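You operate a simulated robot arm through the tools that you are given. There is no shell and no other tool. Be economical: measure what you need, move in short steps, check, and stop when the job is done.

You run a simulated two-armed robot. Do the job below in one go: nothing can be reset, and whatever is moved stays where it is left.

TASK
Take the black box from the brown table and leave it on the green table. Take the lid off the green jar and lay it down on the green table. Put one of the white boxes from the green table on the blue table. Put two of the small brackets from the blue table on the green table. Stack the purple box marked "496" from the blue table on top of the purple box labelled "479". Take the pulley on the blue table and put it away on the middle shelf of the silver rack. Any order will do.

Only the result counts: the job must be done as asked and must still hold three seconds after the hand-in. Knocking over, shifting, dropping, spilling or breaking anything else fails it. A push-on lid holds only when it is set on centred and level and pressed home; a screw cap is set on level and turned clockwise until tight.

THE ROBOT
Two 7-joint arms with fingered hands on one trunk, on a base that drives. Base frame: it is fixed to the floor where the robot stands at the start and does not move with it; the origin is under the middle of the robot, x ahead of it, y to its left, z up; the surface under the hand at the start is at about z = 0.88. Units: m, rad, N and s.
The left shoulder is at the start at [0.045, 0.17, 1.146], the right one opposite. With the tool pointing down near the work surface each hand reaches from about 0.3 to 0.76 m from the robot's upright axis, wherever it stands, measured 20 degrees to its own side. Places, roughly: black box [0.75, 0, 1]; blue table [0.6, -4.1, 0.9]; green jar (8x8x11 cm) [0.6, -1.7, 0.9]; green table [0.6, -2.3, 0.9]; middle shelf of the silver rack [-8.9, -1.1, 0.9]; pulley (6x6x3 cm) [0.7, -4.5, 0.9]; purple box [0.75, -4.75, 1]; small bracket (5x4x4 cm) [0.7, -3.7, 0.9]; white box [0.5, -2.25, 1]. Payload 4 kg a hand.
The TCP of each hand is the grasp point between the finger pads, 0.026 m short of the fingertips. In the tool frame z runs along the fingers and y along their closing line. Largest opening 0.132 m; the body of the gripper starts 0.073 m behind the TCP. The gripper is a hand of 4 fingers: y runs from the thumb to the fingers, the wrist lies at [0, 0, -0.224] in the tool frame, and closing takes about 1.5 s.
Orientation is that of the tool frame in the base frame, as a unit quaternion [x, y, z, w]. With the fingers straight down and closing along the base's y, the tool's x points along the base's -x, its y along +y and its z along -z.

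THE INTERFACE
- The arms move only by the tool step_arm. It takes "left_moves", "right_moves" or both (then of equal length, played together; a hand with none holds still); each is one flat list of numbers, 7 for each row, row after row: the turn, a rotation vector about the base's x, y, z in rad, then the shift along the base's x, y, z in m, then the finger opening in m, from 0 to 0.132. In form: [wx, wy, wz, tx, ty, tz, grip, wx, wy, wz, tx, ty, tz, grip, ...]. A call has 1 to 10 rows; each row shifts and turns the commanded pose from where the row before left it. Rows are played at 5 a second. More than 0.05 m and 0.15 rad between two rows, or a gripper value outside its range, and nothing of the call is played. A pose out of reach is approached as far as the arm can. The call stops where the force on the tool passes 40 N (or 10 N more than at its start, if that is more) or the arm is blocked; 0.2 s more then pass. Each finger travels about 0.045 m/s and halts on what it meets, pressing with about 26 N; the grip force reading is that of the motor and also rises with nothing between the fingers. The clock runs only during rows and for 0.2 s after the last one: add rows that do not move to give the fingers time. The reply holds the time, the measured pose of the TCP, the force on the tool along the base axes, the opening and the grip force, in the units named above and with some noise, with the torque about the TCP (base axes, N m) and any sound that the robot's microphone picked up.
- Cameras (640 x 400 px; columns grow to the right, rows downward): "scene" is now at [0.1357, -0.0024, 1.3306]; the picture's right is [-0.05, -1.00, 0.00], its down [-0.48, 0.02, -0.88] and it looks along [0.88, -0.04, -0.48] (base axes); focal length 292 px, centre (320, 200). "left" rides on the left gripper at [-0.068, 0.002, -0.097] in its tool frame; the picture's right is [-0.03, -1.00, 0.00], its down [0.82, -0.02, -0.58] and it looks along [0.58, -0.02, 0.82] (tool axes); focal length 270 px, centre (320, 200). "right" rides on the right gripper at [0.068, 0.002, -0.097] in its tool frame; the picture's right is [-0.03, 1.00, 0.00], its down [-0.82, -0.02, -0.58] and it looks along [-0.58, -0.01, 0.82] (tool axes); focal length 270 px, centre (320, 200). There is no depth. A picture from a camera that has moved, and an enlarged one, comes with that camera's place and axes in the base frame and with its lens.
- capture(camera): a new picture of that camera. The clock stands still meanwhile.
- slide_trunk(by): slides the trunk up (or, below 0, down) by that many m; the arms and the scene camera ride with it, the base frame stays. It gives what a move gives, with no picture.
- base_move(legs): drives the robot by 1 to 6 legs, each [ahead, turn to the left] in m and rad, along the robot's own axes; the way and the turn of a leg run together, so that a leg with both is an arc; at most 1.5 m and 3.142 rad a leg. The arms and the cameras ride along, it lands a little off, and it stops where it bumps. It gives what a move gives.
- grasp_type(shape, hand): the hand has 4 fingers and takes this shape, open, in about a second: jaw (thumb against the fingers, like two jaws); tri (thumb and two fingers); tip (a fingertip pinch); poke (one finger out to press); point (the index stretched); flat (the hand flat); cup (the hand cupped); fist (a fist). The gripper value then closes the fingers along that shape, each until it touches; the sizes above hold for jaw. It gives what a move gives, with no picture.
- head_to(pan, tilt): turns the head with the scene camera to pan (to the left, within 1.501 rad either way) and tilt (down, from -0.506 to 1.204), counted from straight ahead of the robot. It gives what a move gives.
- enlarge(camera, box): a new picture of the part [left, top, right, bottom] of that camera's present view, enlarged. The clock stands still meanwhile.
- close_job(): hands the job in; it is judged then, once.

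Go step by step. Nothing tells you exact positions but the pictures and the camera data: compare them with the known pose of the tool, close in by small moves and look again before you grip or let go. The budget is 196 turns and 176 pictures, counting those below and the enlarged ones. Unless the task says otherwise, let go and move clear before handing in.

The tools are called after ">>>" as a command line: name --argument value ..., lists and objects as JSON in quotes. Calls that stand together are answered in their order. step_arm: Moves the arms, as the interface text tells. Its arguments: {"type":"object","properties":{"left_moves":{"type":"array","items":{"type":"number"}},"right_moves":{"type":"array","items":{"type":"number"}}},"required":[]} The other tools are called the same way: slide_trunk (by) slides the trunk up or down; grasp_type (shape, hand) gives the hand a shape; base_move (legs) drives the base; head_to (pan, tilt) turns the head that bears the scene camera; capture (camera) takes a picture; enlarge (camera, box) takes an enlarged picture of a part of a camera's view; close_job () hands the job in.

At the start:

```text
time_s: 0.0
left_tcp_pos: [0.5185, 0.1641, 1.1555]
left_ee_rot: [0.0, 1.0, 0.0, 0.0]
left_contact_force: [0.2, -1.0, -0.7]
left_wrist_torque: [-0.01, 0.01, 0.02]
left_width: 0.1319
left_finger_force: 0.1
left_shape: jaw
right_tcp_pos: [0.5698, -0.3366, 1.1069]
right_ee_rot: [0.0, 1.0, 0.0, 0.0]
right_contact_force: [-0.3, 0.1, 0.2]
right_wrist_torque: [0.0, 0.03, -0.01]
right_width: 0.1321
right_finger_force: 0.0
right_shape: jaw
trunk travel left (down, up): [-0.375, 0.38]
robot x, y, heading: [-0.0037, -0.0031, 0.002]
head pan, tilt: [-0.045, 0.501]
```

scene: 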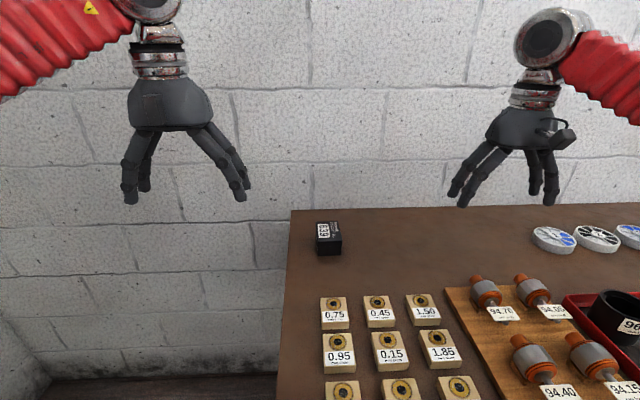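
right: 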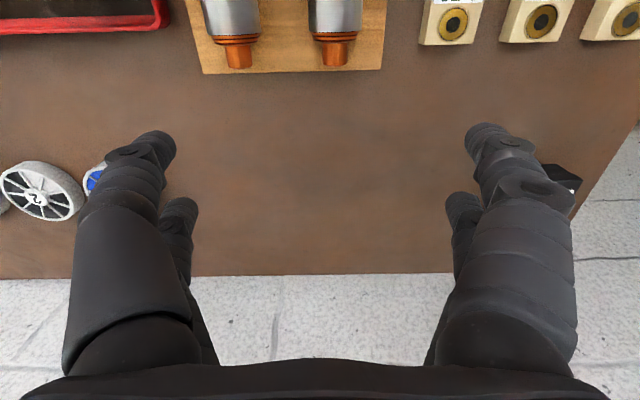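
left: 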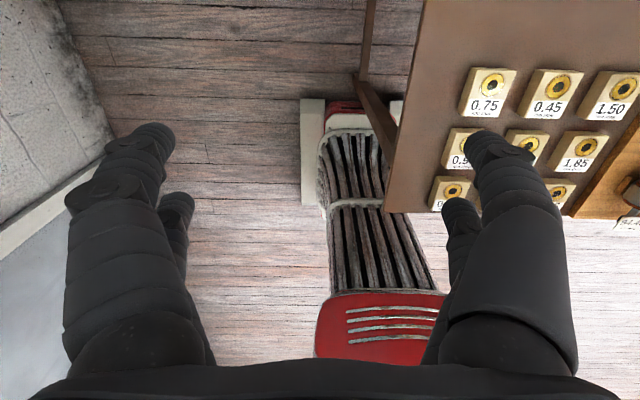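

The black box is on the brown table at about x 0.7, y -0.04, with white blocks in front of it. I'll enlarge that part of the view to measure it.

>>> enlarge --camera "scene" --box '[270, 200, 390, 275]'

>>> enlarge --camera "right" --box '[440, 100, 640, 225]'

```text
5.33 times, centred on (330, 238) of scene
camera zoom: at [0.1357, -0.0024, 1.3306], right [-0.05, -1.0, 0.0], down [-0.48, 0.02, -0.88], along [0.88, -0.04, -0.48], focal length 1558 px, centre (267, 0)
```

zoom: 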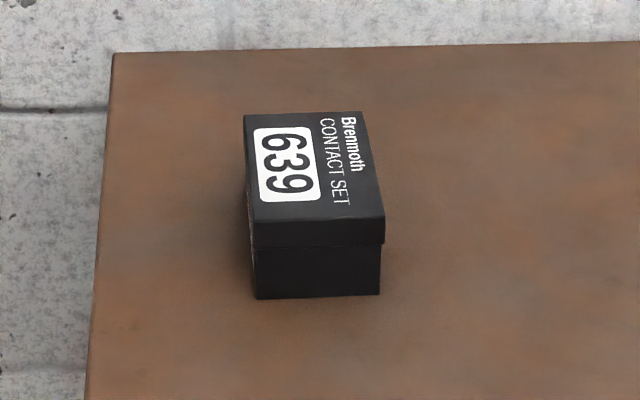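

```text
3.20 times, centred on (540, 162) of right
camera zoom: at [0.5008, -0.3346, 1.2037], right [0.03, 1.0, 0.0], down [0.82, -0.02, 0.58], along [0.58, -0.01, -0.82], focal length 865 px, centre (-384, 320)
```

zoom: 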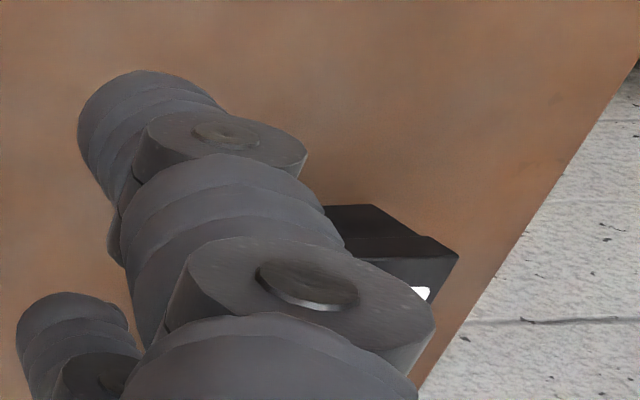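

The box is roughly 5.5 cm wide in y and 8.5 cm long in x, centred near (0.723, -0.049) with its top at about z 0.925. That's near the limit of my reach, so I'll look down to see how close the table edge is.

>>> head_to --pan -0.5 --tilt 1.1

>>> capture --camera "scene"

>>> head_to --pan -1.4 --tilt 0.4

>>> capture --camera "scene"

```text
time_s: 1.0
left_tcp_pos: [0.5179, 0.1644, 1.1557]
left_ee_rot: [-0.001, 1.0, 0.0, 0.0]
left_contact_force: [0.5, 0.0, -0.6]
left_wrist_torque: [0.01, 0.01, -0.04]
left_width: 0.1318
left_finger_force: 0.0
left_shape: jaw
right_tcp_pos: [0.5684, -0.337, 1.1071]
right_ee_rot: [0.0, 1.0, 0.001, 0.001]
right_contact_force: [-0.2, -0.2, -0.5]
right_wrist_torque: [-0.03, 0.01, -0.05]
right_width: 0.1319
right_finger_force: 0.1
right_shape: jaw
trunk travel left (down, up): [-0.375, 0.38]
robot x, y, heading: [-0.003, 0.0001, -0.001]
head pan, tilt: [-0.499, 1.1]
```

```text
170 pictures are left
camera scene: at [0.1003, -0.0284, 1.2832], right [-0.48, -0.88, 0.0], down [-0.78, 0.43, -0.45], along [0.4, -0.22, -0.89], focal length 292 px, centre (320, 200)
```

scene: 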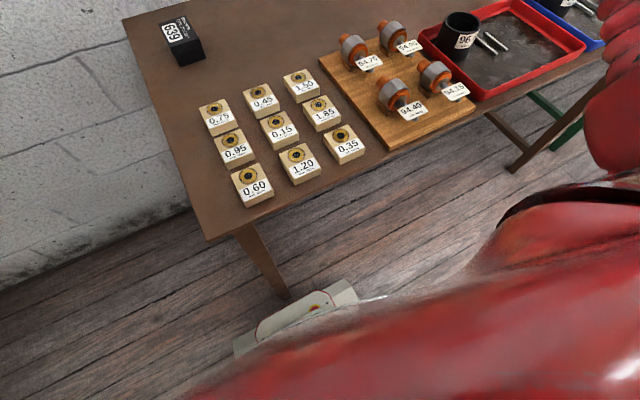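

```text
time_s: 2.2
left_tcp_pos: [0.5192, 0.1647, 1.1538]
left_ee_rot: [0.0, 1.0, 0.0, 0.0]
left_contact_force: [0.0, 0.0, -0.8]
left_wrist_torque: [-0.02, 0.0, 0.02]
left_width: 0.132
left_finger_force: 0.0
left_shape: jaw
right_tcp_pos: [0.5694, -0.3378, 1.1082]
right_ee_rot: [0.0, 1.0, 0.0, 0.0]
right_contact_force: [-0.7, -0.1, 0.6]
right_wrist_torque: [-0.04, 0.0, 0.01]
right_width: 0.1317
right_finger_force: 0.0
right_shape: jaw
trunk travel left (down, up): [-0.375, 0.38]
robot x, y, heading: [0.0012, 0.0029, 0.004]
head pan, tilt: [-1.4, 0.4]
```

```text
169 pictures are left
camera scene: at [0.0607, -0.0895, 1.34], right [-0.99, -0.17, 0.0], down [-0.07, 0.38, -0.92], along [0.16, -0.91, -0.39], focal length 292 px, centre (320, 200)
```

scene: 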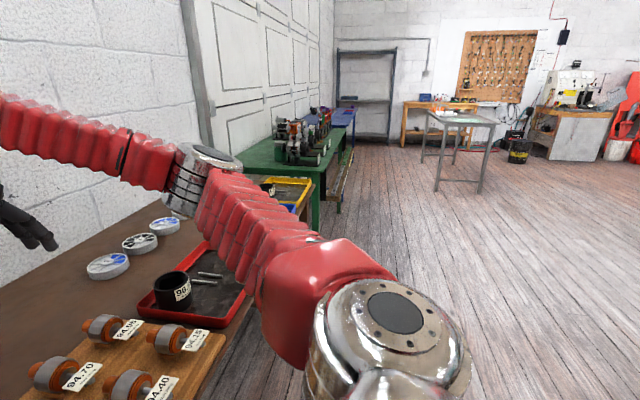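

The table's front edge is at x≈0.30, with a leg right in front of the base. I'll turn left 0.3 rad instead of driving, which brings the right shoulder closer to the box.

>>> base_move --legs '[[0, 0.3]]'

>>> head_to --pan -0.4 --tilt 0.6

>>> capture --camera "scene"

>>> capture --camera "right"

```text
time_s: 3.7
left_tcp_pos: [0.4419, 0.3133, 1.1551]
left_ee_rot: [-0.153, 0.988, 0.0, -0.001]
left_contact_force: [0.0, 0.3, -0.8]
left_wrist_torque: [-0.02, 0.01, 0.02]
left_width: 0.1323
left_finger_force: 0.1
left_shape: jaw
right_tcp_pos: [0.6416, -0.1493, 1.1069]
right_ee_rot: [-0.154, 0.988, -0.001, -0.001]
right_contact_force: [0.3, 1.2, 0.5]
right_wrist_torque: [-0.06, 0.01, -0.03]
right_width: 0.1318
right_finger_force: 0.0
right_shape: jaw
trunk travel left (down, up): [-0.375, 0.38]
robot x, y, heading: [0.0019, -0.0157, 0.302]
head pan, tilt: [-1.4, 0.4]
```

```text
time_s: 5.0
left_tcp_pos: [0.4404, 0.3125, 1.1569]
left_ee_rot: [-0.155, 0.988, 0.0, 0.0]
left_contact_force: [-0.4, 0.8, 0.2]
left_wrist_torque: [-0.02, -0.02, 0.02]
left_width: 0.132
left_finger_force: 0.0
left_shape: jaw
right_tcp_pos: [0.6404, -0.1499, 1.1072]
right_ee_rot: [-0.154, 0.988, 0.0, 0.001]
right_contact_force: [0.6, 0.3, -0.7]
right_wrist_torque: [0.0, 0.01, 0.0]
right_width: 0.1319
right_finger_force: 0.0
right_shape: jaw
trunk travel left (down, up): [-0.375, 0.38]
robot x, y, heading: [0.0032, -0.0205, 0.306]
head pan, tilt: [-0.4, 0.6]
```

```text
168 pictures are left
camera scene: at [0.133, -0.0124, 1.3217], right [-0.09, -1.0, 0.0], down [-0.56, 0.05, -0.82], along [0.82, -0.08, -0.57], focal length 292 px, centre (320, 200)
```

scene: 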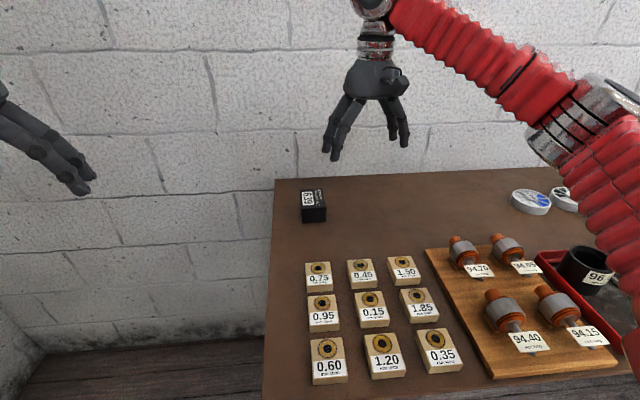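

```text
167 pictures are left
camera right: at [0.5747, -0.1682, 1.2049], right [-0.28, 0.96, 0.0], down [0.78, 0.23, 0.58], along [0.55, 0.16, -0.82], focal length 270 px, centre (320, 200)
```

right: 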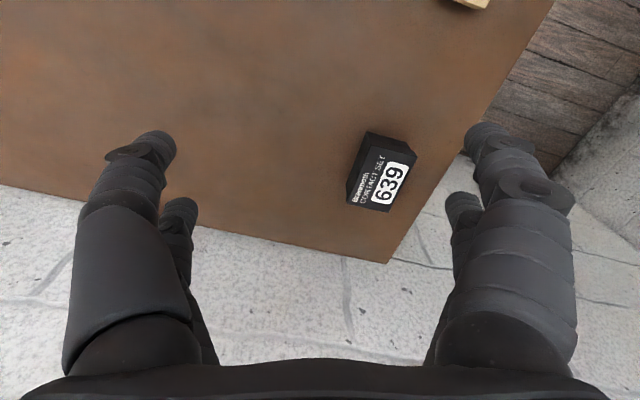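

Both views agree on a box centre near (0.715, -0.049). I'll line up the hand above it and come part of the way down.

>>> step_arm --right_moves '[0, 0, -0.1, 0.025, 0.033, 0, 0.132, 0, 0, -0.1, 0.025, 0.033, 0, 0.132, 0, 0, -0.1, 0.025, 0.034, 0, 0.132, 0, 0, 0, 0, 0, -0.04, 0.132, 0, 0, 0, 0, 0, -0.04, 0.132, 0, 0, 0, 0, 0, -0.02, 0.132, 0, 0, 0, 0, 0, 0, 0.132]'

>>> capture --camera "right"

>>> enlarge --camera "scene" --box '[220, 80, 460, 230]'

```text
time_s: 6.5
left_tcp_pos: [0.4396, 0.3125, 1.1557]
left_ee_rot: [-0.154, 0.988, 0.0, 0.0]
left_contact_force: [-0.4, -0.2, -0.7]
left_wrist_torque: [-0.01, 0.0, -0.01]
left_width: 0.1319
left_finger_force: 0.1
left_shape: jaw
right_tcp_pos: [0.7139, -0.0496, 1.0101]
right_ee_rot: [-0.004, 1.0, -0.001, -0.001]
right_contact_force: [0.3, -0.5, 0.2]
right_wrist_torque: [-0.02, -0.02, -0.02]
right_width: 0.1318
right_finger_force: 0.0
right_shape: jaw
trunk travel left (down, up): [-0.375, 0.38]
robot x, y, heading: [0.0026, -0.0188, 0.308]
head pan, tilt: [-0.4, 0.6]
```

```text
166 pictures are left
camera right: at [0.6453, -0.0482, 1.1073], right [0.02, 1.0, 0.0], down [0.82, -0.01, 0.58], along [0.58, -0.01, -0.82], focal length 270 px, centre (320, 200)
```

right: 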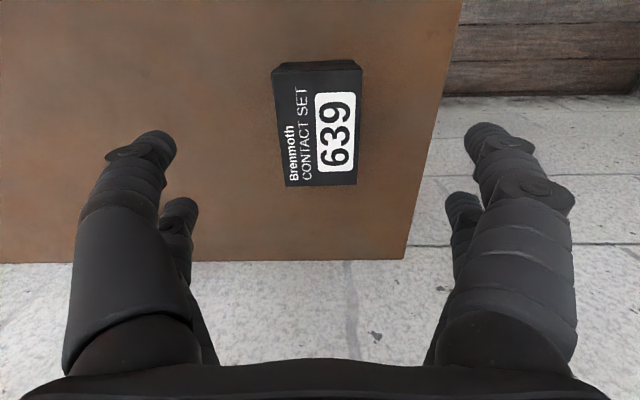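

```text
2.67 times, centred on (340, 155) of scene
camera zoom: at [0.133, -0.0123, 1.3218], right [-0.09, -1.0, 0.0], down [-0.56, 0.05, -0.82], along [0.82, -0.08, -0.57], focal length 779 px, centre (267, 320)
```

zoom: 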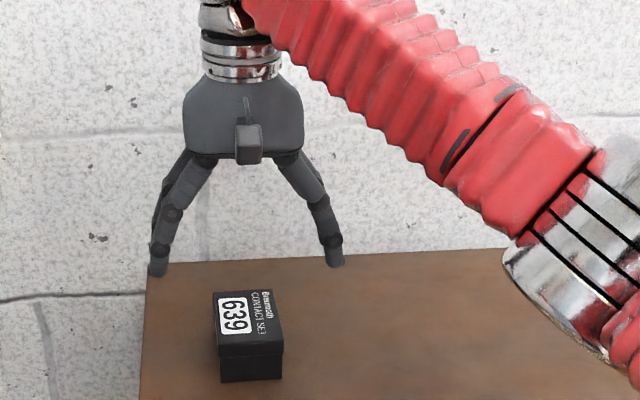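

The hand is centred over the box. I'll go down, grip and lift.

>>> step_arm --right_moves '[0, 0, 0, 0.002, 0, -0.04, 0.132, 0, 0, 0, 0, 0, -0.03, 0.132, 0, 0, 0, 0, 0, -0.025, 0.132, 0, 0, 0, 0, 0, 0, 0.04, 0, 0, 0, 0, 0, 0, 0.04, 0, 0, 0, 0, 0, 0, 0.04, 0, 0, 0, 0, 0, 0, 0.04, 0, 0, 0, 0, 0, 0, 0.04, 0, 0, 0, 0, 0, 0, 0.04, 0, 0, 0, 0, 0, 0, 0.04]'

>>> enlarge --camera "scene" --box '[220, 80, 460, 230]'

```text
time_s: 8.8
left_tcp_pos: [0.4394, 0.3133, 1.1572]
left_ee_rot: [-0.155, 0.988, 0.0, -0.001]
left_contact_force: [0.1, -0.5, 0.2]
left_wrist_torque: [0.0, -0.01, 0.0]
left_width: 0.132
left_finger_force: 0.1
left_shape: jaw
right_tcp_pos: [0.7184, -0.0513, 0.9141]
right_ee_rot: [-0.005, 1.0, -0.001, 0.0]
right_contact_force: [0.5, -0.3, -0.4]
right_wrist_torque: [0.01, 0.03, -0.02]
right_width: 0.0513
right_finger_force: 25.9
right_shape: jaw
trunk travel left (down, up): [-0.375, 0.38]
robot x, y, heading: [0.001, -0.0201, 0.307]
head pan, tilt: [-0.4, 0.6]
```

```text
2.67 times, centred on (340, 155) of scene
camera zoom: at [0.1331, -0.0124, 1.3217], right [-0.09, -1.0, 0.0], down [-0.56, 0.05, -0.82], along [0.82, -0.08, -0.57], focal length 779 px, centre (267, 320)
```

zoom: 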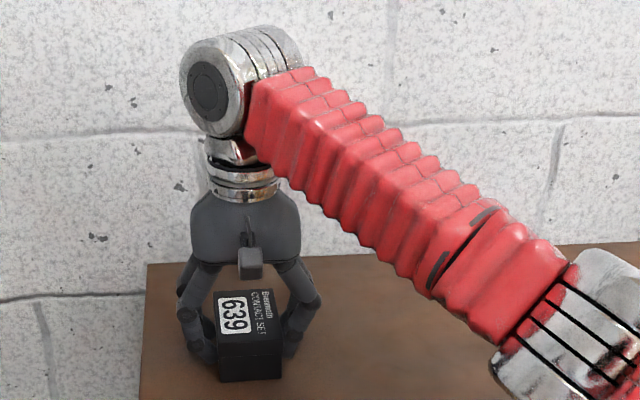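

The box is gripped. I'll lift it and bring it back toward the robot.

>>> step_arm --right_moves '[0, 0, 0, 0, 0, 0.03, 0.04, 0, 0, 0, 0, 0, 0.05, 0.04, 0, 0, 0, 0, 0, 0.05, 0.04, 0, 0, 0, 0, 0, 0.05, 0.04, 0, 0, 0, -0.02, -0.02, 0.03, 0.04, 0, 0, 0, -0.04, -0.02, 0.02, 0.04, 0, 0, 0.1, -0.04, -0.02, 0, 0.04, 0, 0, 0.1, -0.04, -0.02, 0, 0.04, 0, 0, 0.1, -0.04, -0.02, 0, 0.04]'

>>> capture --camera "right"

```text
time_s: 10.8
left_tcp_pos: [0.4394, 0.3121, 1.1576]
left_ee_rot: [-0.154, 0.988, 0.0, 0.0]
left_contact_force: [0.7, 0.5, 0.1]
left_wrist_torque: [0.04, -0.02, -0.02]
left_width: 0.1319
left_finger_force: 0.1
left_shape: jaw
right_tcp_pos: [0.5358, -0.1532, 1.1432]
right_ee_rot: [-0.154, 0.988, 0.001, 0.001]
right_contact_force: [0.0, 0.3, -0.2]
right_wrist_torque: [0.04, 0.01, -0.03]
right_width: 0.0508
right_finger_force: 25.8
right_shape: jaw
trunk travel left (down, up): [-0.375, 0.38]
robot x, y, heading: [0.0001, -0.0183, 0.306]
head pan, tilt: [-0.4, 0.6]
```

```text
163 pictures are left
camera right: at [0.4705, -0.1701, 1.2405], right [-0.28, 0.96, 0.0], down [0.78, 0.23, 0.58], along [0.55, 0.16, -0.82], focal length 270 px, centre (320, 200)
```

right: 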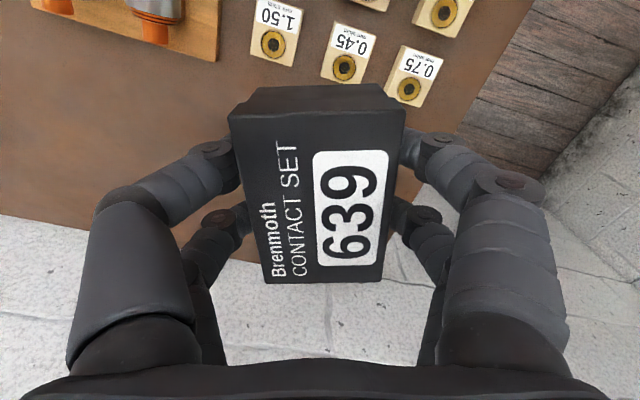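

The box is held securely. I'll back off, turn, and drive toward the green table.

>>> base_move --legs '[[0, -0.306], [-0.4, 0], [0, -1.571], [1.2, 0], [0.7, 0], [0, 1.571]]'

>>> head_to --pan 0 --tilt 0.6

>>> capture --camera "scene"

```text
time_s: 16.8
left_tcp_pos: [0.0932, -0.2598, 1.1581]
left_ee_rot: [0.386, 0.922, 0.001, 0.001]
left_contact_force: [-0.2, -0.6, 0.1]
left_wrist_torque: [0.05, -0.03, -0.02]
left_width: 0.1321
left_finger_force: 0.0
left_shape: jaw
right_tcp_pos: [-0.2755, -0.5558, 1.1444]
right_ee_rot: [0.388, 0.922, -0.001, 0.001]
right_contact_force: [-0.4, -1.4, -0.9]
right_wrist_torque: [0.01, -0.09, -0.03]
right_width: 0.0506
right_finger_force: 25.9
right_shape: jaw
trunk travel left (down, up): [-0.375, 0.38]
robot x, y, heading: [-0.3679, 0.0187, -0.836]
head pan, tilt: [-0.4, 0.6]
stopped in leg 3: the robot was blocked; the commanded pose is now the measured one
```

```text
time_s: 17.6
left_tcp_pos: [0.0954, -0.2574, 1.1571]
left_ee_rot: [0.385, 0.923, 0.0, -0.001]
left_contact_force: [0.5, -0.2, -0.9]
left_wrist_torque: [0.02, 0.01, 0.01]
left_width: 0.132
left_finger_force: 0.0
left_shape: jaw
right_tcp_pos: [-0.2745, -0.5534, 1.1434]
right_ee_rot: [0.386, 0.922, -0.002, 0.0]
right_contact_force: [0.5, -0.1, -0.6]
right_wrist_torque: [0.0, -0.01, -0.01]
right_width: 0.0508
right_finger_force: 25.9
right_shape: jaw
trunk travel left (down, up): [-0.375, 0.38]
robot x, y, heading: [-0.3658, 0.0143, -0.835]
head pan, tilt: [0.0, 0.6]
```

```text
162 pictures are left
camera scene: at [-0.278, -0.0792, 1.3217], right [-0.74, -0.67, 0.0], down [-0.38, 0.42, -0.82], along [0.55, -0.61, -0.57], focal length 292 px, centre (320, 200)
```

scene: 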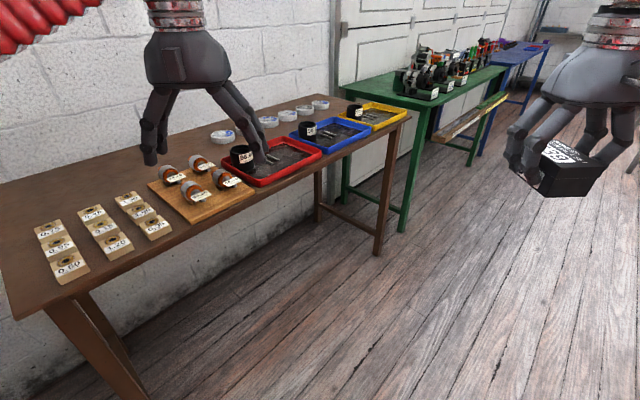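

Something behind the robot, probably the wall, blocks the turn. I'll arc forward away from it and continue with a slight drift away from the tables.

>>> base_move --legs '[[0.35, -0.5], [0.1, -0.5], [1.3, 0], [0, 1.83]]'

>>> capture --camera "scene"

```text
time_s: 21.4
left_tcp_pos: [-0.1551, -0.9216, 1.158]
left_ee_rot: [0.766, 0.643, 0.002, 0.0]
left_contact_force: [0.2, -0.1, 0.7]
left_wrist_torque: [0.0, 0.02, 0.0]
left_width: 0.132
left_finger_force: 0.1
left_shape: jaw
right_tcp_pos: [-0.6125, -0.7912, 1.1446]
right_ee_rot: [0.766, 0.643, 0.001, 0.0]
right_contact_force: [-0.3, -0.5, -0.6]
right_wrist_torque: [-0.02, -0.06, 0.0]
right_width: 0.0505
right_finger_force: 26.1
right_shape: jaw
trunk travel left (down, up): [-0.375, 0.38]
robot x, y, heading: [-0.1532, -0.3925, -1.831]
head pan, tilt: [0.0, 0.6]
stopped in leg 2: the robot was blocked; the commanded pose is now the measured one
```

```text
161 pictures are left
camera scene: at [-0.1905, -0.52, 1.3215], right [-0.97, 0.26, 0.0], down [0.15, 0.55, -0.82], along [-0.21, -0.8, -0.57], focal length 292 px, centre (320, 200)
```

scene: 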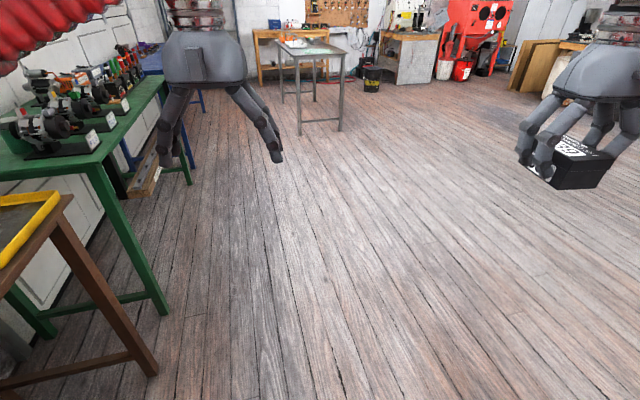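

It stopped just at the end of the turn. I'll look left and right to see what's near the robot.

>>> head_to --pan 1.4 --tilt 0.8

>>> capture --camera "scene"

```text
time_s: 23.0
left_tcp_pos: [-0.1546, -0.9213, 1.1587]
left_ee_rot: [0.765, 0.644, 0.0, 0.001]
left_contact_force: [-0.5, 0.1, 0.1]
left_wrist_torque: [-0.02, -0.02, 0.03]
left_width: 0.1317
left_finger_force: 0.1
left_shape: jaw
right_tcp_pos: [-0.6101, -0.7909, 1.1456]
right_ee_rot: [0.766, 0.643, -0.001, 0.0]
right_contact_force: [-0.2, 0.2, -0.1]
right_wrist_torque: [0.05, 0.01, -0.02]
right_width: 0.0505
right_finger_force: 25.8
right_shape: jaw
trunk travel left (down, up): [-0.375, 0.38]
robot x, y, heading: [-0.1553, -0.3926, -1.83]
head pan, tilt: [1.4, 0.799]
```

```text
160 pictures are left
camera scene: at [-0.0926, -0.4672, 1.3049], right [-0.42, -0.91, 0.0], down [-0.65, 0.3, -0.7], along [0.63, -0.29, -0.72], focal length 292 px, centre (320, 200)
```

scene: 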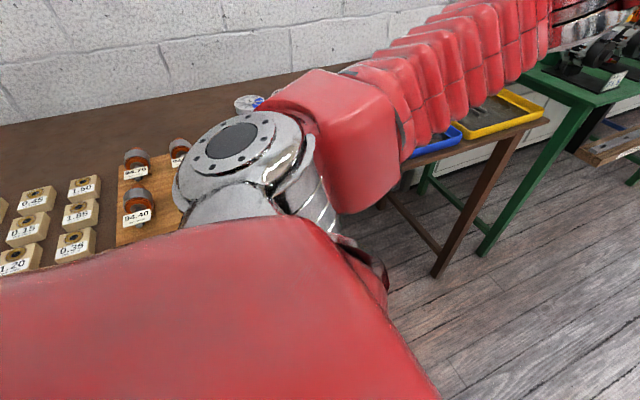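

Everything on the brown table is still in place. I'll drive on, angled away from it.

>>> base_move --legs '[[1.0, 0]]'

>>> capture --camera "scene"

```text
time_s: 28.2
left_tcp_pos: [-0.418, -1.8895, 1.1589]
left_ee_rot: [0.768, 0.641, 0.001, 0.0]
left_contact_force: [-0.3, 0.1, -0.8]
left_wrist_torque: [0.02, -0.03, -0.05]
left_width: 0.1321
left_finger_force: 0.1
left_shape: jaw
right_tcp_pos: [-0.8741, -1.7566, 1.1454]
right_ee_rot: [0.769, 0.64, -0.001, 0.0]
right_contact_force: [0.8, -0.5, -0.2]
right_wrist_torque: [0.03, -0.02, -0.02]
right_width: 0.0507
right_finger_force: 25.9
right_shape: jaw
trunk travel left (down, up): [-0.375, 0.38]
robot x, y, heading: [-0.4123, -1.3583, -1.842]
head pan, tilt: [1.4, 0.799]
```

```text
159 pictures are left
camera scene: at [-0.353, -1.4363, 1.3049], right [-0.42, -0.91, 0.0], down [-0.65, 0.3, -0.7], along [0.63, -0.29, -0.72], focal length 292 px, centre (320, 200)
```

scene: 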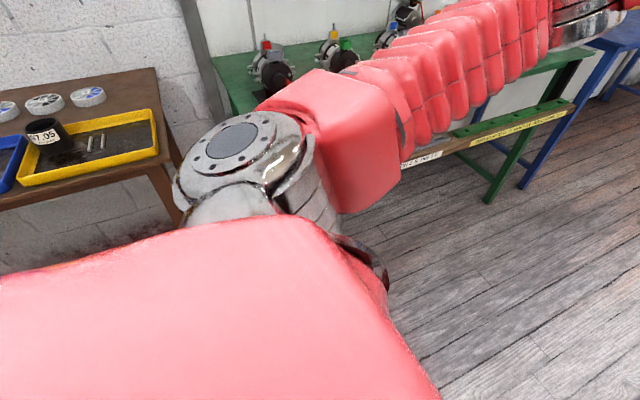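

Free again. I'll go on to about y = -2.3, turn to face the green table and look.

>>> base_move --legs '[[0.9, 0.15], [0, 1.69]]'

>>> head_to --pan 0 --tilt 0.45

>>> capture --camera "scene"

>>> head_to --pan 0.7 --tilt 0.45

>>> capture --camera "scene"

```text
time_s: 35.7
left_tcp_pos: [-0.1129, -2.4908, 1.1595]
left_ee_rot: [0.318, 0.948, -0.001, -0.001]
left_contact_force: [0.3, 0.2, 0.9]
left_wrist_torque: [-0.06, 0.07, 0.02]
left_width: 0.132
left_finger_force: 0.1
left_shape: jaw
right_tcp_pos: [-0.438, -2.8374, 1.1484]
right_ee_rot: [0.32, 0.948, -0.002, 0.001]
right_contact_force: [1.2, -0.4, -0.4]
right_wrist_torque: [0.01, 0.01, 0.03]
right_width: 0.0506
right_finger_force: 25.5
right_shape: jaw
trunk travel left (down, up): [-0.375, 0.38]
robot x, y, heading: [-0.6228, -2.2905, -0.692]
head pan, tilt: [1.4, 0.799]
stopped in leg 2: the robot was blocked; the commanded pose is now the measured one
```

```text
time_s: 37.3
left_tcp_pos: [-0.1169, -2.492, 1.1599]
left_ee_rot: [0.319, 0.948, 0.0, 0.001]
left_contact_force: [-0.2, 0.3, -0.4]
left_wrist_torque: [0.0, -0.01, -0.01]
left_width: 0.1319
left_finger_force: 0.0
left_shape: jaw
right_tcp_pos: [-0.4406, -2.8387, 1.1472]
right_ee_rot: [0.321, 0.947, -0.001, 0.001]
right_contact_force: [-0.5, -0.2, -0.8]
right_wrist_torque: [-0.04, -0.02, 0.0]
right_width: 0.0504
right_finger_force: 26.4
right_shape: jaw
trunk travel left (down, up): [-0.375, 0.38]
robot x, y, heading: [-0.6231, -2.2932, -0.691]
head pan, tilt: [0.0, 0.45]
```

```text
158 pictures are left
camera scene: at [-0.518, -2.3733, 1.3353], right [-0.64, -0.77, 0.0], down [-0.34, 0.28, -0.9], along [0.69, -0.57, -0.44], focal length 292 px, centre (320, 200)
```

scene: 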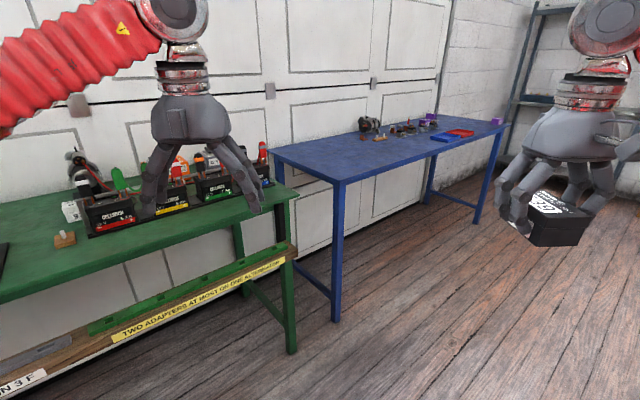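

```text
time_s: 38.3
left_tcp_pos: [-0.1174, -2.4928, 1.1597]
left_ee_rot: [0.319, 0.948, -0.001, 0.001]
left_contact_force: [0.4, 0.8, 0.3]
left_wrist_torque: [0.01, 0.03, -0.01]
left_width: 0.132
left_finger_force: 0.1
left_shape: jaw
right_tcp_pos: [-0.4403, -2.8385, 1.1459]
right_ee_rot: [0.321, 0.947, -0.002, 0.001]
right_contact_force: [-1.0, -0.5, -0.8]
right_wrist_torque: [-0.01, -0.05, 0.05]
right_width: 0.0505
right_finger_force: 26.4
right_shape: jaw
trunk travel left (down, up): [-0.375, 0.38]
robot x, y, heading: [-0.62, -2.2886, -0.694]
head pan, tilt: [0.7, 0.45]
```

```text
157 pictures are left
camera scene: at [-0.4969, -2.3142, 1.3353], right [0.01, -1.0, 0.0], down [-0.44, 0.0, -0.9], along [0.9, 0.01, -0.44], focal length 292 px, centre (320, 200)
```

scene: 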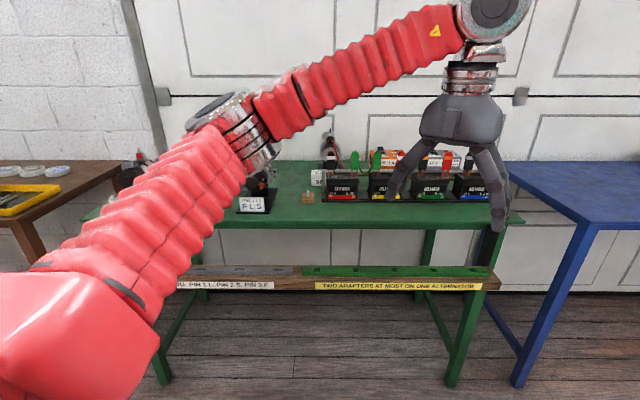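

The green table's front edge is near x ≈ 0.27, spanning about y -1.55 to -2.9, and the blue table lies beyond. I'll retry the rest of the turn while edging forward.

>>> base_move --legs '[[0.2, 0.69]]'

>>> head_to --pan -1.5 --tilt 0.6

>>> capture --camera "scene"

```text
time_s: 40.9
left_tcp_pos: [0.0784, -2.1624, 1.1594]
left_ee_rot: [-0.042, 0.999, -0.001, 0.0]
left_contact_force: [0.1, 0.5, -0.1]
left_wrist_torque: [-0.06, 0.03, -0.05]
left_width: 0.1319
left_finger_force: 0.0
left_shape: jaw
right_tcp_pos: [0.067, -2.6388, 1.146]
right_ee_rot: [-0.039, 0.999, -0.002, 0.0]
right_contact_force: [-0.3, 0.4, -1.2]
right_wrist_torque: [-0.08, -0.04, 0.01]
right_width: 0.0502
right_finger_force: 26.7
right_shape: jaw
trunk travel left (down, up): [-0.375, 0.38]
robot x, y, heading: [-0.437, -2.392, 0.025]
head pan, tilt: [0.7, 0.45]
```

```text
time_s: 43.0
left_tcp_pos: [0.0759, -2.1652, 1.1609]
left_ee_rot: [-0.043, 0.999, 0.0, 0.001]
left_contact_force: [0.4, 0.0, 0.4]
left_wrist_torque: [0.0, 0.0, -0.01]
left_width: 0.1321
left_finger_force: 0.1
left_shape: jaw
right_tcp_pos: [0.0656, -2.6397, 1.146]
right_ee_rot: [-0.04, 0.999, -0.001, 0.0]
right_contact_force: [-0.8, -1.0, -0.2]
right_wrist_torque: [-0.01, 0.01, -0.01]
right_width: 0.0504
right_finger_force: 26.0
right_shape: jaw
trunk travel left (down, up): [-0.375, 0.38]
robot x, y, heading: [-0.4356, -2.3907, 0.031]
head pan, tilt: [-1.499, 0.6]
```

```text
156 pictures are left
camera scene: at [-0.3827, -2.4757, 1.3218], right [-0.99, -0.1, 0.0], down [-0.06, 0.56, -0.83], along [0.08, -0.82, -0.56], focal length 292 px, centre (320, 200)
```

scene: 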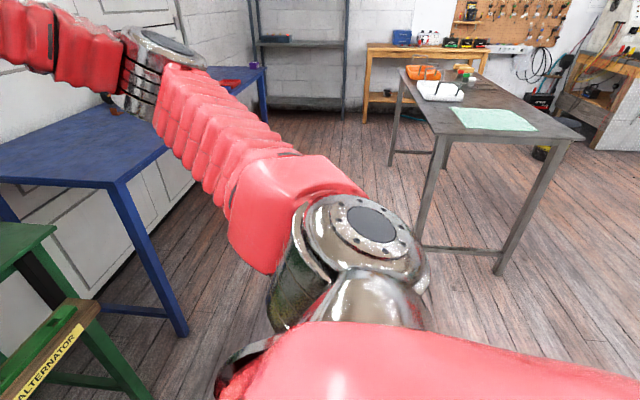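

I'm facing the green table at (-0.436, -2.39). I'll drive up a little and study the table.

>>> base_move --legs '[[0.2, -0.02]]'

>>> head_to --pan -0.2 --tilt 0.6

>>> capture --camera "scene"

>>> head_to --pan 0.6 --tilt 0.6

>>> capture --camera "scene"

```text
time_s: 44.6
left_tcp_pos: [0.283, -2.1746, 1.1599]
left_ee_rot: [-0.031, 1.0, 0.0, 0.001]
left_contact_force: [0.3, 0.2, -1.1]
left_wrist_torque: [0.04, 0.01, -0.02]
left_width: 0.1322
left_finger_force: 0.0
left_shape: jaw
right_tcp_pos: [0.2628, -2.6481, 1.1467]
right_ee_rot: [-0.029, 1.0, -0.001, 0.0]
right_contact_force: [0.5, 0.1, -1.1]
right_wrist_torque: [0.03, 0.02, -0.01]
right_width: 0.0502
right_finger_force: 25.8
right_shape: jaw
trunk travel left (down, up): [-0.375, 0.38]
robot x, y, heading: [-0.2366, -2.386, 0.006]
head pan, tilt: [-1.499, 0.6]
```

```text
time_s: 46.0
left_tcp_pos: [0.282, -2.1733, 1.1608]
left_ee_rot: [-0.031, 1.0, 0.0, 0.0]
left_contact_force: [1.0, 0.3, 0.0]
left_wrist_torque: [-0.03, 0.0, 0.01]
left_width: 0.1319
left_finger_force: 0.0
left_shape: jaw
right_tcp_pos: [0.2615, -2.6482, 1.147]
right_ee_rot: [-0.028, 1.0, -0.002, 0.001]
right_contact_force: [-0.8, -0.2, -0.3]
right_wrist_torque: [0.0, 0.03, 0.02]
right_width: 0.0504
right_finger_force: 25.6
right_shape: jaw
trunk travel left (down, up): [-0.375, 0.38]
robot x, y, heading: [-0.24, -2.3817, 0.006]
head pan, tilt: [-0.201, 0.6]
```

```text
155 pictures are left
camera scene: at [-0.1043, -2.4012, 1.3217], right [-0.19, -0.98, 0.0], down [-0.56, 0.11, -0.82], along [0.81, -0.16, -0.57], focal length 292 px, centre (320, 200)
```

scene: 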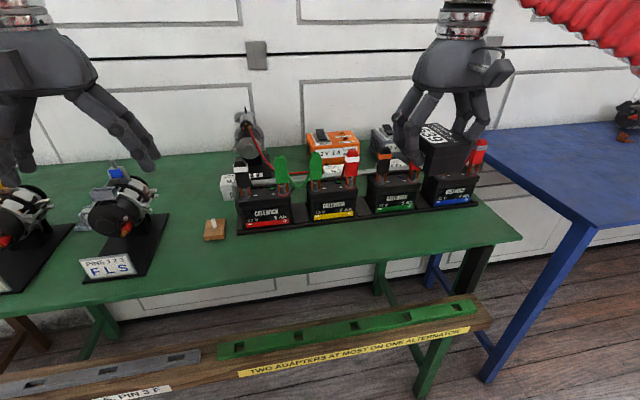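

```text
time_s: 47.2
left_tcp_pos: [0.2814, -2.1741, 1.1617]
left_ee_rot: [-0.03, 1.0, 0.0, 0.001]
left_contact_force: [-1.1, 0.1, -0.5]
left_wrist_torque: [-0.01, 0.03, 0.03]
left_width: 0.132
left_finger_force: 0.0
left_shape: jaw
right_tcp_pos: [0.2616, -2.6481, 1.1478]
right_ee_rot: [-0.028, 1.0, -0.001, 0.001]
right_contact_force: [-0.6, -1.0, -0.9]
right_wrist_torque: [-0.01, -0.01, -0.04]
right_width: 0.0503
right_finger_force: 26.2
right_shape: jaw
trunk travel left (down, up): [-0.375, 0.38]
robot x, y, heading: [-0.236, -2.388, 0.01]
head pan, tilt: [0.6, 0.6]
```

```text
154 pictures are left
camera scene: at [-0.1185, -2.3338, 1.3217], right [0.57, -0.82, 0.0], down [-0.46, -0.32, -0.82], along [0.68, 0.47, -0.57], focal length 292 px, centre (320, 200)
```

scene: 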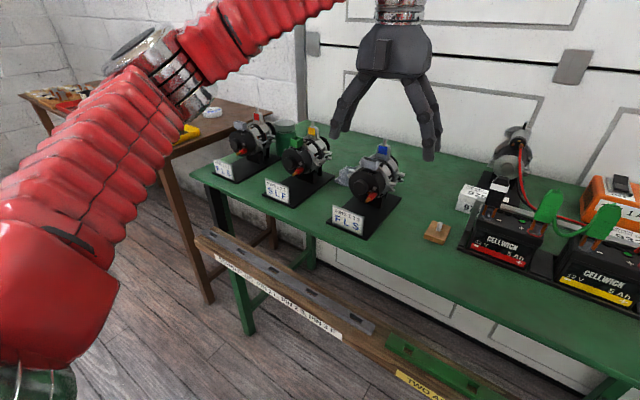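

The jar is at the back left and a white box sits beside the battery tray. There's a free strip along the front of the table at x 0.28–0.42. I'll put the black box there near y -2.65.

>>> step_arm --right_moves '[0, 0, 0, 0.04, 0, 0, 0.04, 0, 0, 0, 0.04, 0, 0, 0.04, 0, 0, 0, 0, 0, -0.05, 0.04, 0, 0, 0, 0, 0, -0.05, 0.04, 0, 0, 0, 0, 0, -0.05, 0.04, 0, 0, 0, 0, 0, 0, 0.04]'

>>> head_to --pan -0.3 --tilt 0.75

>>> capture --camera "scene"

>>> capture --camera "right"

```text
time_s: 48.6
left_tcp_pos: [0.2807, -2.1739, 1.1618]
left_ee_rot: [-0.031, 1.0, 0.0, 0.002]
left_contact_force: [0.2, 0.4, 0.5]
left_wrist_torque: [-0.02, -0.02, 0.0]
left_width: 0.1318
left_finger_force: 0.0
left_shape: jaw
right_tcp_pos: [0.3379, -2.6496, 0.9946]
right_ee_rot: [-0.029, 1.0, -0.001, 0.002]
right_contact_force: [-0.2, 0.3, -0.2]
right_wrist_torque: [-0.02, -0.02, 0.01]
right_width: 0.0504
right_finger_force: 25.8
right_shape: jaw
trunk travel left (down, up): [-0.375, 0.38]
robot x, y, heading: [-0.2361, -2.3831, -0.0]
head pan, tilt: [0.6, 0.6]
```

```text
time_s: 49.8
left_tcp_pos: [0.2808, -2.1738, 1.1606]
left_ee_rot: [-0.03, 1.0, 0.001, 0.001]
left_contact_force: [-0.3, 0.7, -0.2]
left_wrist_torque: [0.0, 0.0, -0.03]
left_width: 0.132
left_finger_force: 0.0
left_shape: jaw
right_tcp_pos: [0.3387, -2.6487, 0.9945]
right_ee_rot: [-0.029, 1.0, -0.001, 0.001]
right_contact_force: [-0.6, -1.3, -0.8]
right_wrist_torque: [-0.02, 0.02, 0.0]
right_width: 0.0505
right_finger_force: 25.8
right_shape: jaw
trunk travel left (down, up): [-0.375, 0.38]
robot x, y, heading: [-0.2327, -2.3865, 0.01]
head pan, tilt: [-0.3, 0.75]
```

```text
153 pictures are left
camera scene: at [-0.1116, -2.408, 1.3088], right [-0.29, -0.96, 0.0], down [-0.65, 0.2, -0.73], along [0.7, -0.21, -0.68], focal length 292 px, centre (320, 200)
```

scene: 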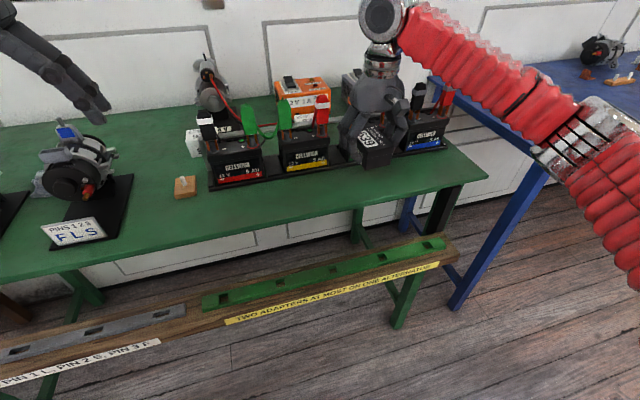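

```text
152 pictures are left
camera right: at [0.2705, -2.6506, 1.0922], right [-0.03, 1.0, 0.0], down [0.81, 0.03, 0.58], along [0.58, 0.02, -0.81], focal length 270 px, centre (320, 200)
```

right: 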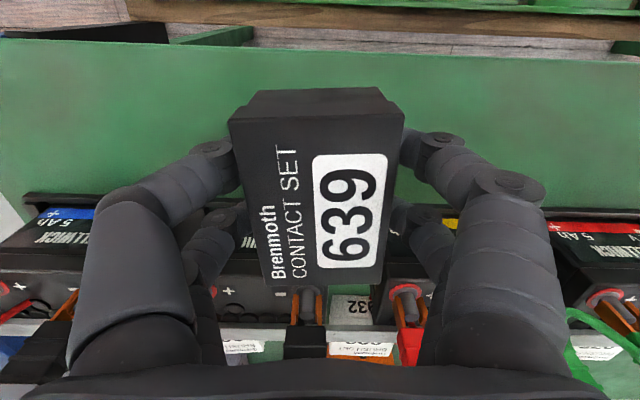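

The strip measures x 0.29 to 0.413 here. I'll shift 1.2 cm forward and lower until the box touches.

>>> step_arm --right_moves '[0, 0, 0, 0.012, 0, -0.02, 0.04, 0, 0, 0, 0, 0, -0.03, 0.04, 0, 0, 0, 0, 0, -0.015, 0.04, 0, 0, 0, 0, 0, -0.007, 0.04, 0, 0, 0, 0, 0, -0.004, 0.04, 0, 0, 0, 0, 0, 0, 0.04]'

>>> capture --camera "right"

>>> enlarge --camera "scene" --box '[280, 80, 472, 200]'

```text
time_s: 51.2
left_tcp_pos: [0.2812, -2.1736, 1.1613]
left_ee_rot: [-0.031, 1.0, 0.0, 0.0]
left_contact_force: [0.7, 0.0, 0.9]
left_wrist_torque: [0.0, 0.01, -0.02]
left_width: 0.1318
left_finger_force: 0.2
left_shape: jaw
right_tcp_pos: [0.3534, -2.649, 0.9196]
right_ee_rot: [-0.029, 1.0, -0.001, 0.0]
right_contact_force: [-0.1, 1.7, -0.5]
right_wrist_torque: [0.01, 0.01, -0.05]
right_width: 0.0502
right_finger_force: 26.6
right_shape: jaw
trunk travel left (down, up): [-0.375, 0.38]
robot x, y, heading: [-0.2355, -2.387, 0.007]
head pan, tilt: [-0.3, 0.75]
```

```text
151 pictures are left
camera right: at [0.2841, -2.6496, 1.0169], right [-0.03, 1.0, 0.0], down [0.81, 0.03, 0.58], along [0.58, 0.02, -0.81], focal length 270 px, centre (320, 200)
```

right: 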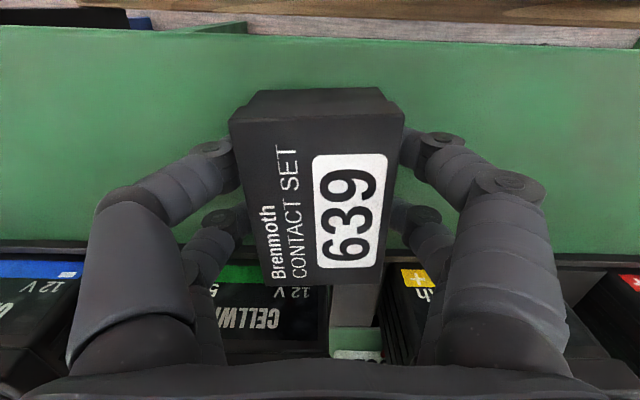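

```text
3.33 times, centred on (376, 140) of scene
camera zoom: at [-0.1117, -2.4081, 1.3089], right [-0.29, -0.96, 0.0], down [-0.65, 0.2, -0.73], along [0.7, -0.21, -0.68], focal length 974 px, centre (133, 400)
```

zoom: 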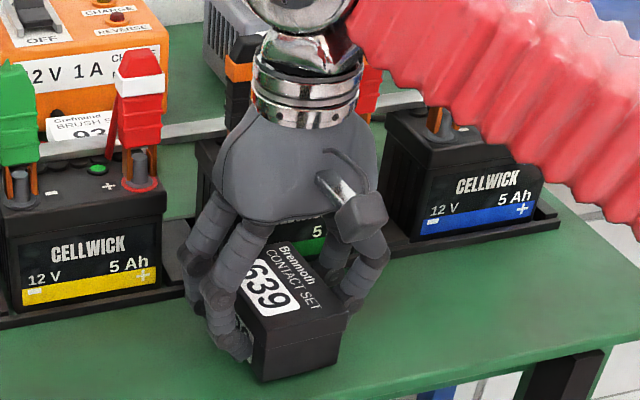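

Close to the surface now; I'll lower in small steps until it touches.

>>> step_arm --right_moves '[0, 0, 0, 0, 0, -0.003, 0.04, 0, 0, 0, 0, 0, -0.002, 0.04, 0, 0, 0, 0, 0, -0.002, 0.04]'

```text
time_s: 52.0
left_tcp_pos: [0.281, -2.1738, 1.1605]
left_ee_rot: [-0.031, 1.0, 0.0, 0.001]
left_contact_force: [-0.4, -0.3, 0.7]
left_wrist_torque: [0.0, -0.02, 0.02]
left_width: 0.132
left_finger_force: 0.1
left_shape: jaw
right_tcp_pos: [0.3527, -2.6476, 0.9139]
right_ee_rot: [-0.029, 1.0, -0.001, 0.001]
right_contact_force: [-0.2, -0.1, 0.0]
right_wrist_torque: [0.02, 0.01, -0.01]
right_width: 0.0507
right_finger_force: 26.1
right_shape: jaw
trunk travel left (down, up): [-0.375, 0.38]
robot x, y, heading: [-0.2332, -2.3818, 0.007]
head pan, tilt: [-0.3, 0.75]
```

>>> step_arm --right_moves '[0, 0, 0, 0, 0, -0.002, 0.04, 0, 0, 0, 0, 0, -0.002, 0.04, 0, 0, 0, 0, 0, -0.002, 0.04]'

>>> enlarge --camera "scene" --box '[280, 80, 472, 200]'

```text
time_s: 52.8
left_tcp_pos: [0.2794, -2.173, 1.162]
left_ee_rot: [-0.03, 1.0, -0.001, 0.002]
left_contact_force: [0.4, 0.8, -0.6]
left_wrist_torque: [0.02, 0.0, 0.0]
left_width: 0.1318
left_finger_force: 0.1
left_shape: jaw
right_tcp_pos: [0.353, -2.6474, 0.9131]
right_ee_rot: [-0.028, 1.0, -0.001, 0.005]
right_contact_force: [-0.1, -1.9, 25.5]
right_wrist_torque: [-0.18, 0.17, 0.01]
right_width: 0.0506
right_finger_force: 26.2
right_shape: jaw
trunk travel left (down, up): [-0.375, 0.38]
robot x, y, heading: [-0.2347, -2.388, 0.008]
head pan, tilt: [-0.3, 0.75]
```

```text
3.33 times, centred on (376, 140) of scene
camera zoom: at [-0.1141, -2.4073, 1.3095], right [-0.29, -0.96, 0.0], down [-0.65, 0.2, -0.73], along [0.7, -0.21, -0.68], focal length 974 px, centre (133, 400)
```

zoom: 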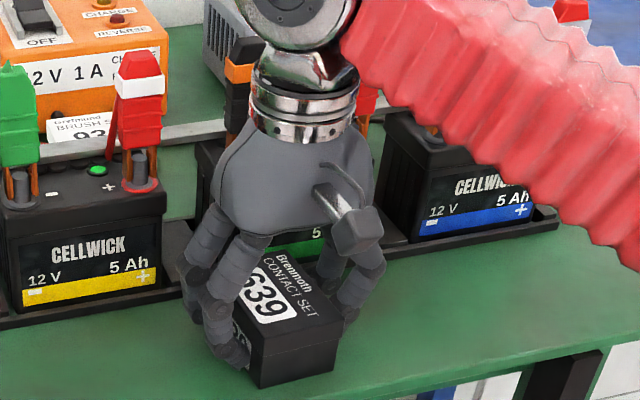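

The box is on the table. I'll ease the force, release and rise.

>>> step_arm --right_moves '[0, 0, 0, 0, 0, 0.004, 0.04, 0, 0, 0, 0, 0, 0, 0.11, 0, 0, 0, 0, 0, 0, 0.11, 0, 0, 0, 0, 0, 0, 0.11, 0, 0, 0, 0, 0, 0, 0.11, 0, 0, 0, 0, 0, 0.04, 0.11, 0, 0, 0, 0, 0, 0.05, 0.11, 0, 0, 0, 0, 0, 0.05, 0.11, 0, 0, 0, -0.02, 0, 0.05, 0.11]'

>>> capture --camera "scene"

```text
refused: row 9 steps farther than a row can; nothing moved
```

```text
148 pictures are left
camera scene: at [-0.1141, -2.4073, 1.3095], right [-0.29, -0.96, 0.0], down [-0.65, 0.2, -0.73], along [0.7, -0.21, -0.68], focal length 292 px, centre (320, 200)
```

scene: 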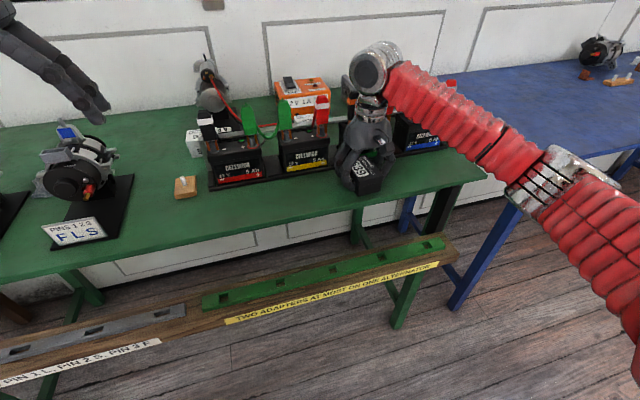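

The last row was too long, so nothing moved. I'll repeat with shorter steps.

>>> step_arm --right_moves '[0, 0, 0, 0, 0, 0.004, 0.04, 0, 0, 0, 0, 0, 0, 0.11, 0, 0, 0, 0, 0, 0, 0.11, 0, 0, 0, 0, 0, 0, 0.11, 0, 0, 0, 0, 0, 0, 0.11, 0, 0, 0, 0, 0, 0.04, 0.11, 0, 0, 0, 0, 0, 0.05, 0.11, 0, 0, 0, 0, 0, 0.05, 0.11, 0, 0, 0, 0, 0, 0.05, 0.11]'

>>> capture --camera "scene"

```text
time_s: 54.8
left_tcp_pos: [0.2805, -2.1743, 1.1618]
left_ee_rot: [-0.031, 1.0, 0.0, 0.002]
left_contact_force: [-1.0, 0.1, -0.3]
left_wrist_torque: [0.02, -0.04, 0.01]
left_width: 0.132
left_finger_force: 0.1
left_shape: jaw
right_tcp_pos: [0.3541, -2.6486, 1.1015]
right_ee_rot: [-0.029, 1.0, -0.001, 0.001]
right_contact_force: [-0.4, 0.1, 0.0]
right_wrist_torque: [-0.01, 0.02, -0.01]
right_width: 0.11
right_finger_force: 0.1
right_shape: jaw
trunk travel left (down, up): [-0.375, 0.38]
robot x, y, heading: [-0.2364, -2.3886, 0.009]
head pan, tilt: [-0.3, 0.75]
```

```text
147 pictures are left
camera scene: at [-0.1124, -2.4076, 1.309], right [-0.29, -0.96, 0.0], down [-0.65, 0.2, -0.73], along [0.7, -0.21, -0.68], focal length 292 px, centre (320, 200)
```

scene: 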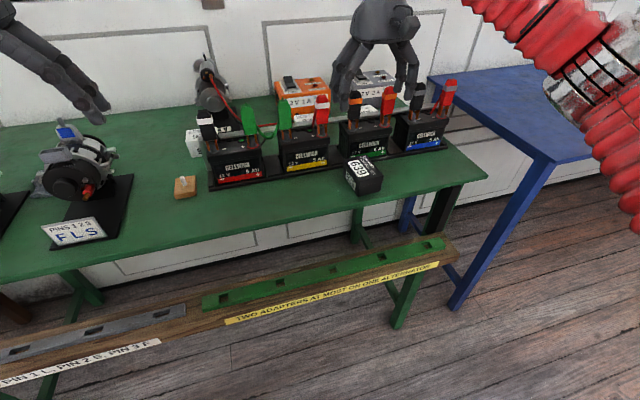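

The black box is down. Next I'll look at the white box left of the battery tray.

>>> head_to --pan 0.15 --tilt 0.6

>>> capture --camera "scene"

>>> enlarge --camera "scene" --box '[220, 100, 412, 220]'

```text
time_s: 55.7
left_tcp_pos: [0.2813, -2.1736, 1.1623]
left_ee_rot: [-0.031, 1.0, 0.0, 0.001]
left_contact_force: [-0.3, 0.4, 0.4]
left_wrist_torque: [0.0, 0.0, -0.03]
left_width: 0.1319
left_finger_force: 0.0
left_shape: jaw
right_tcp_pos: [0.3541, -2.6498, 1.0991]
right_ee_rot: [-0.029, 1.0, -0.001, 0.001]
right_contact_force: [-0.2, 0.1, 0.4]
right_wrist_torque: [0.0, -0.01, 0.0]
right_width: 0.1097
right_finger_force: 0.0
right_shape: jaw
trunk travel left (down, up): [-0.375, 0.38]
robot x, y, heading: [-0.2344, -2.3878, 0.007]
head pan, tilt: [0.15, 0.6]
```

```text
146 pictures are left
camera scene: at [-0.1038, -2.3704, 1.3217], right [0.16, -0.99, 0.0], down [-0.56, -0.09, -0.82], along [0.81, 0.13, -0.57], focal length 292 px, centre (320, 200)
```

scene: 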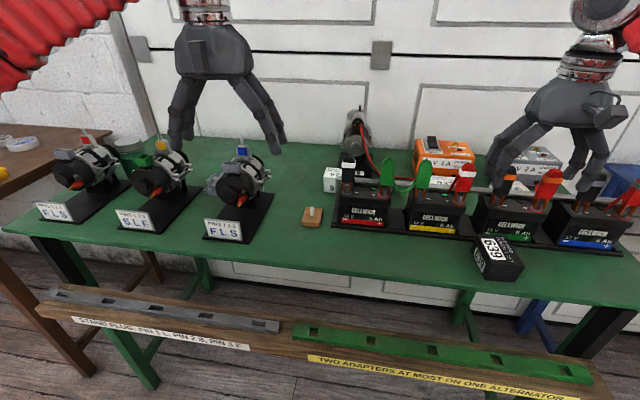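

```text
3.33 times, centred on (316, 160) of scene
camera zoom: at [-0.1038, -2.3704, 1.3217], right [0.16, -0.99, 0.0], down [-0.56, -0.09, -0.82], along [0.81, 0.13, -0.57], focal length 974 px, centre (333, 333)
```

zoom: 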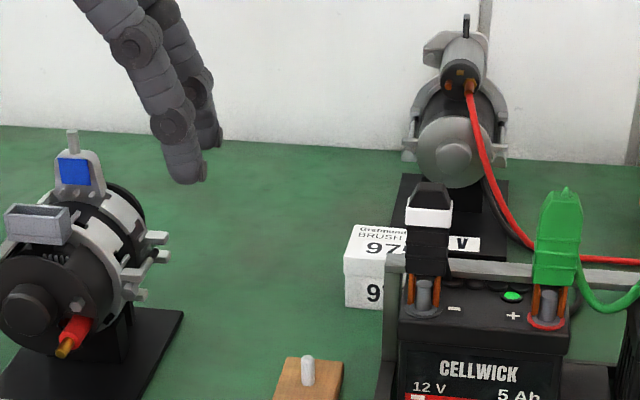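

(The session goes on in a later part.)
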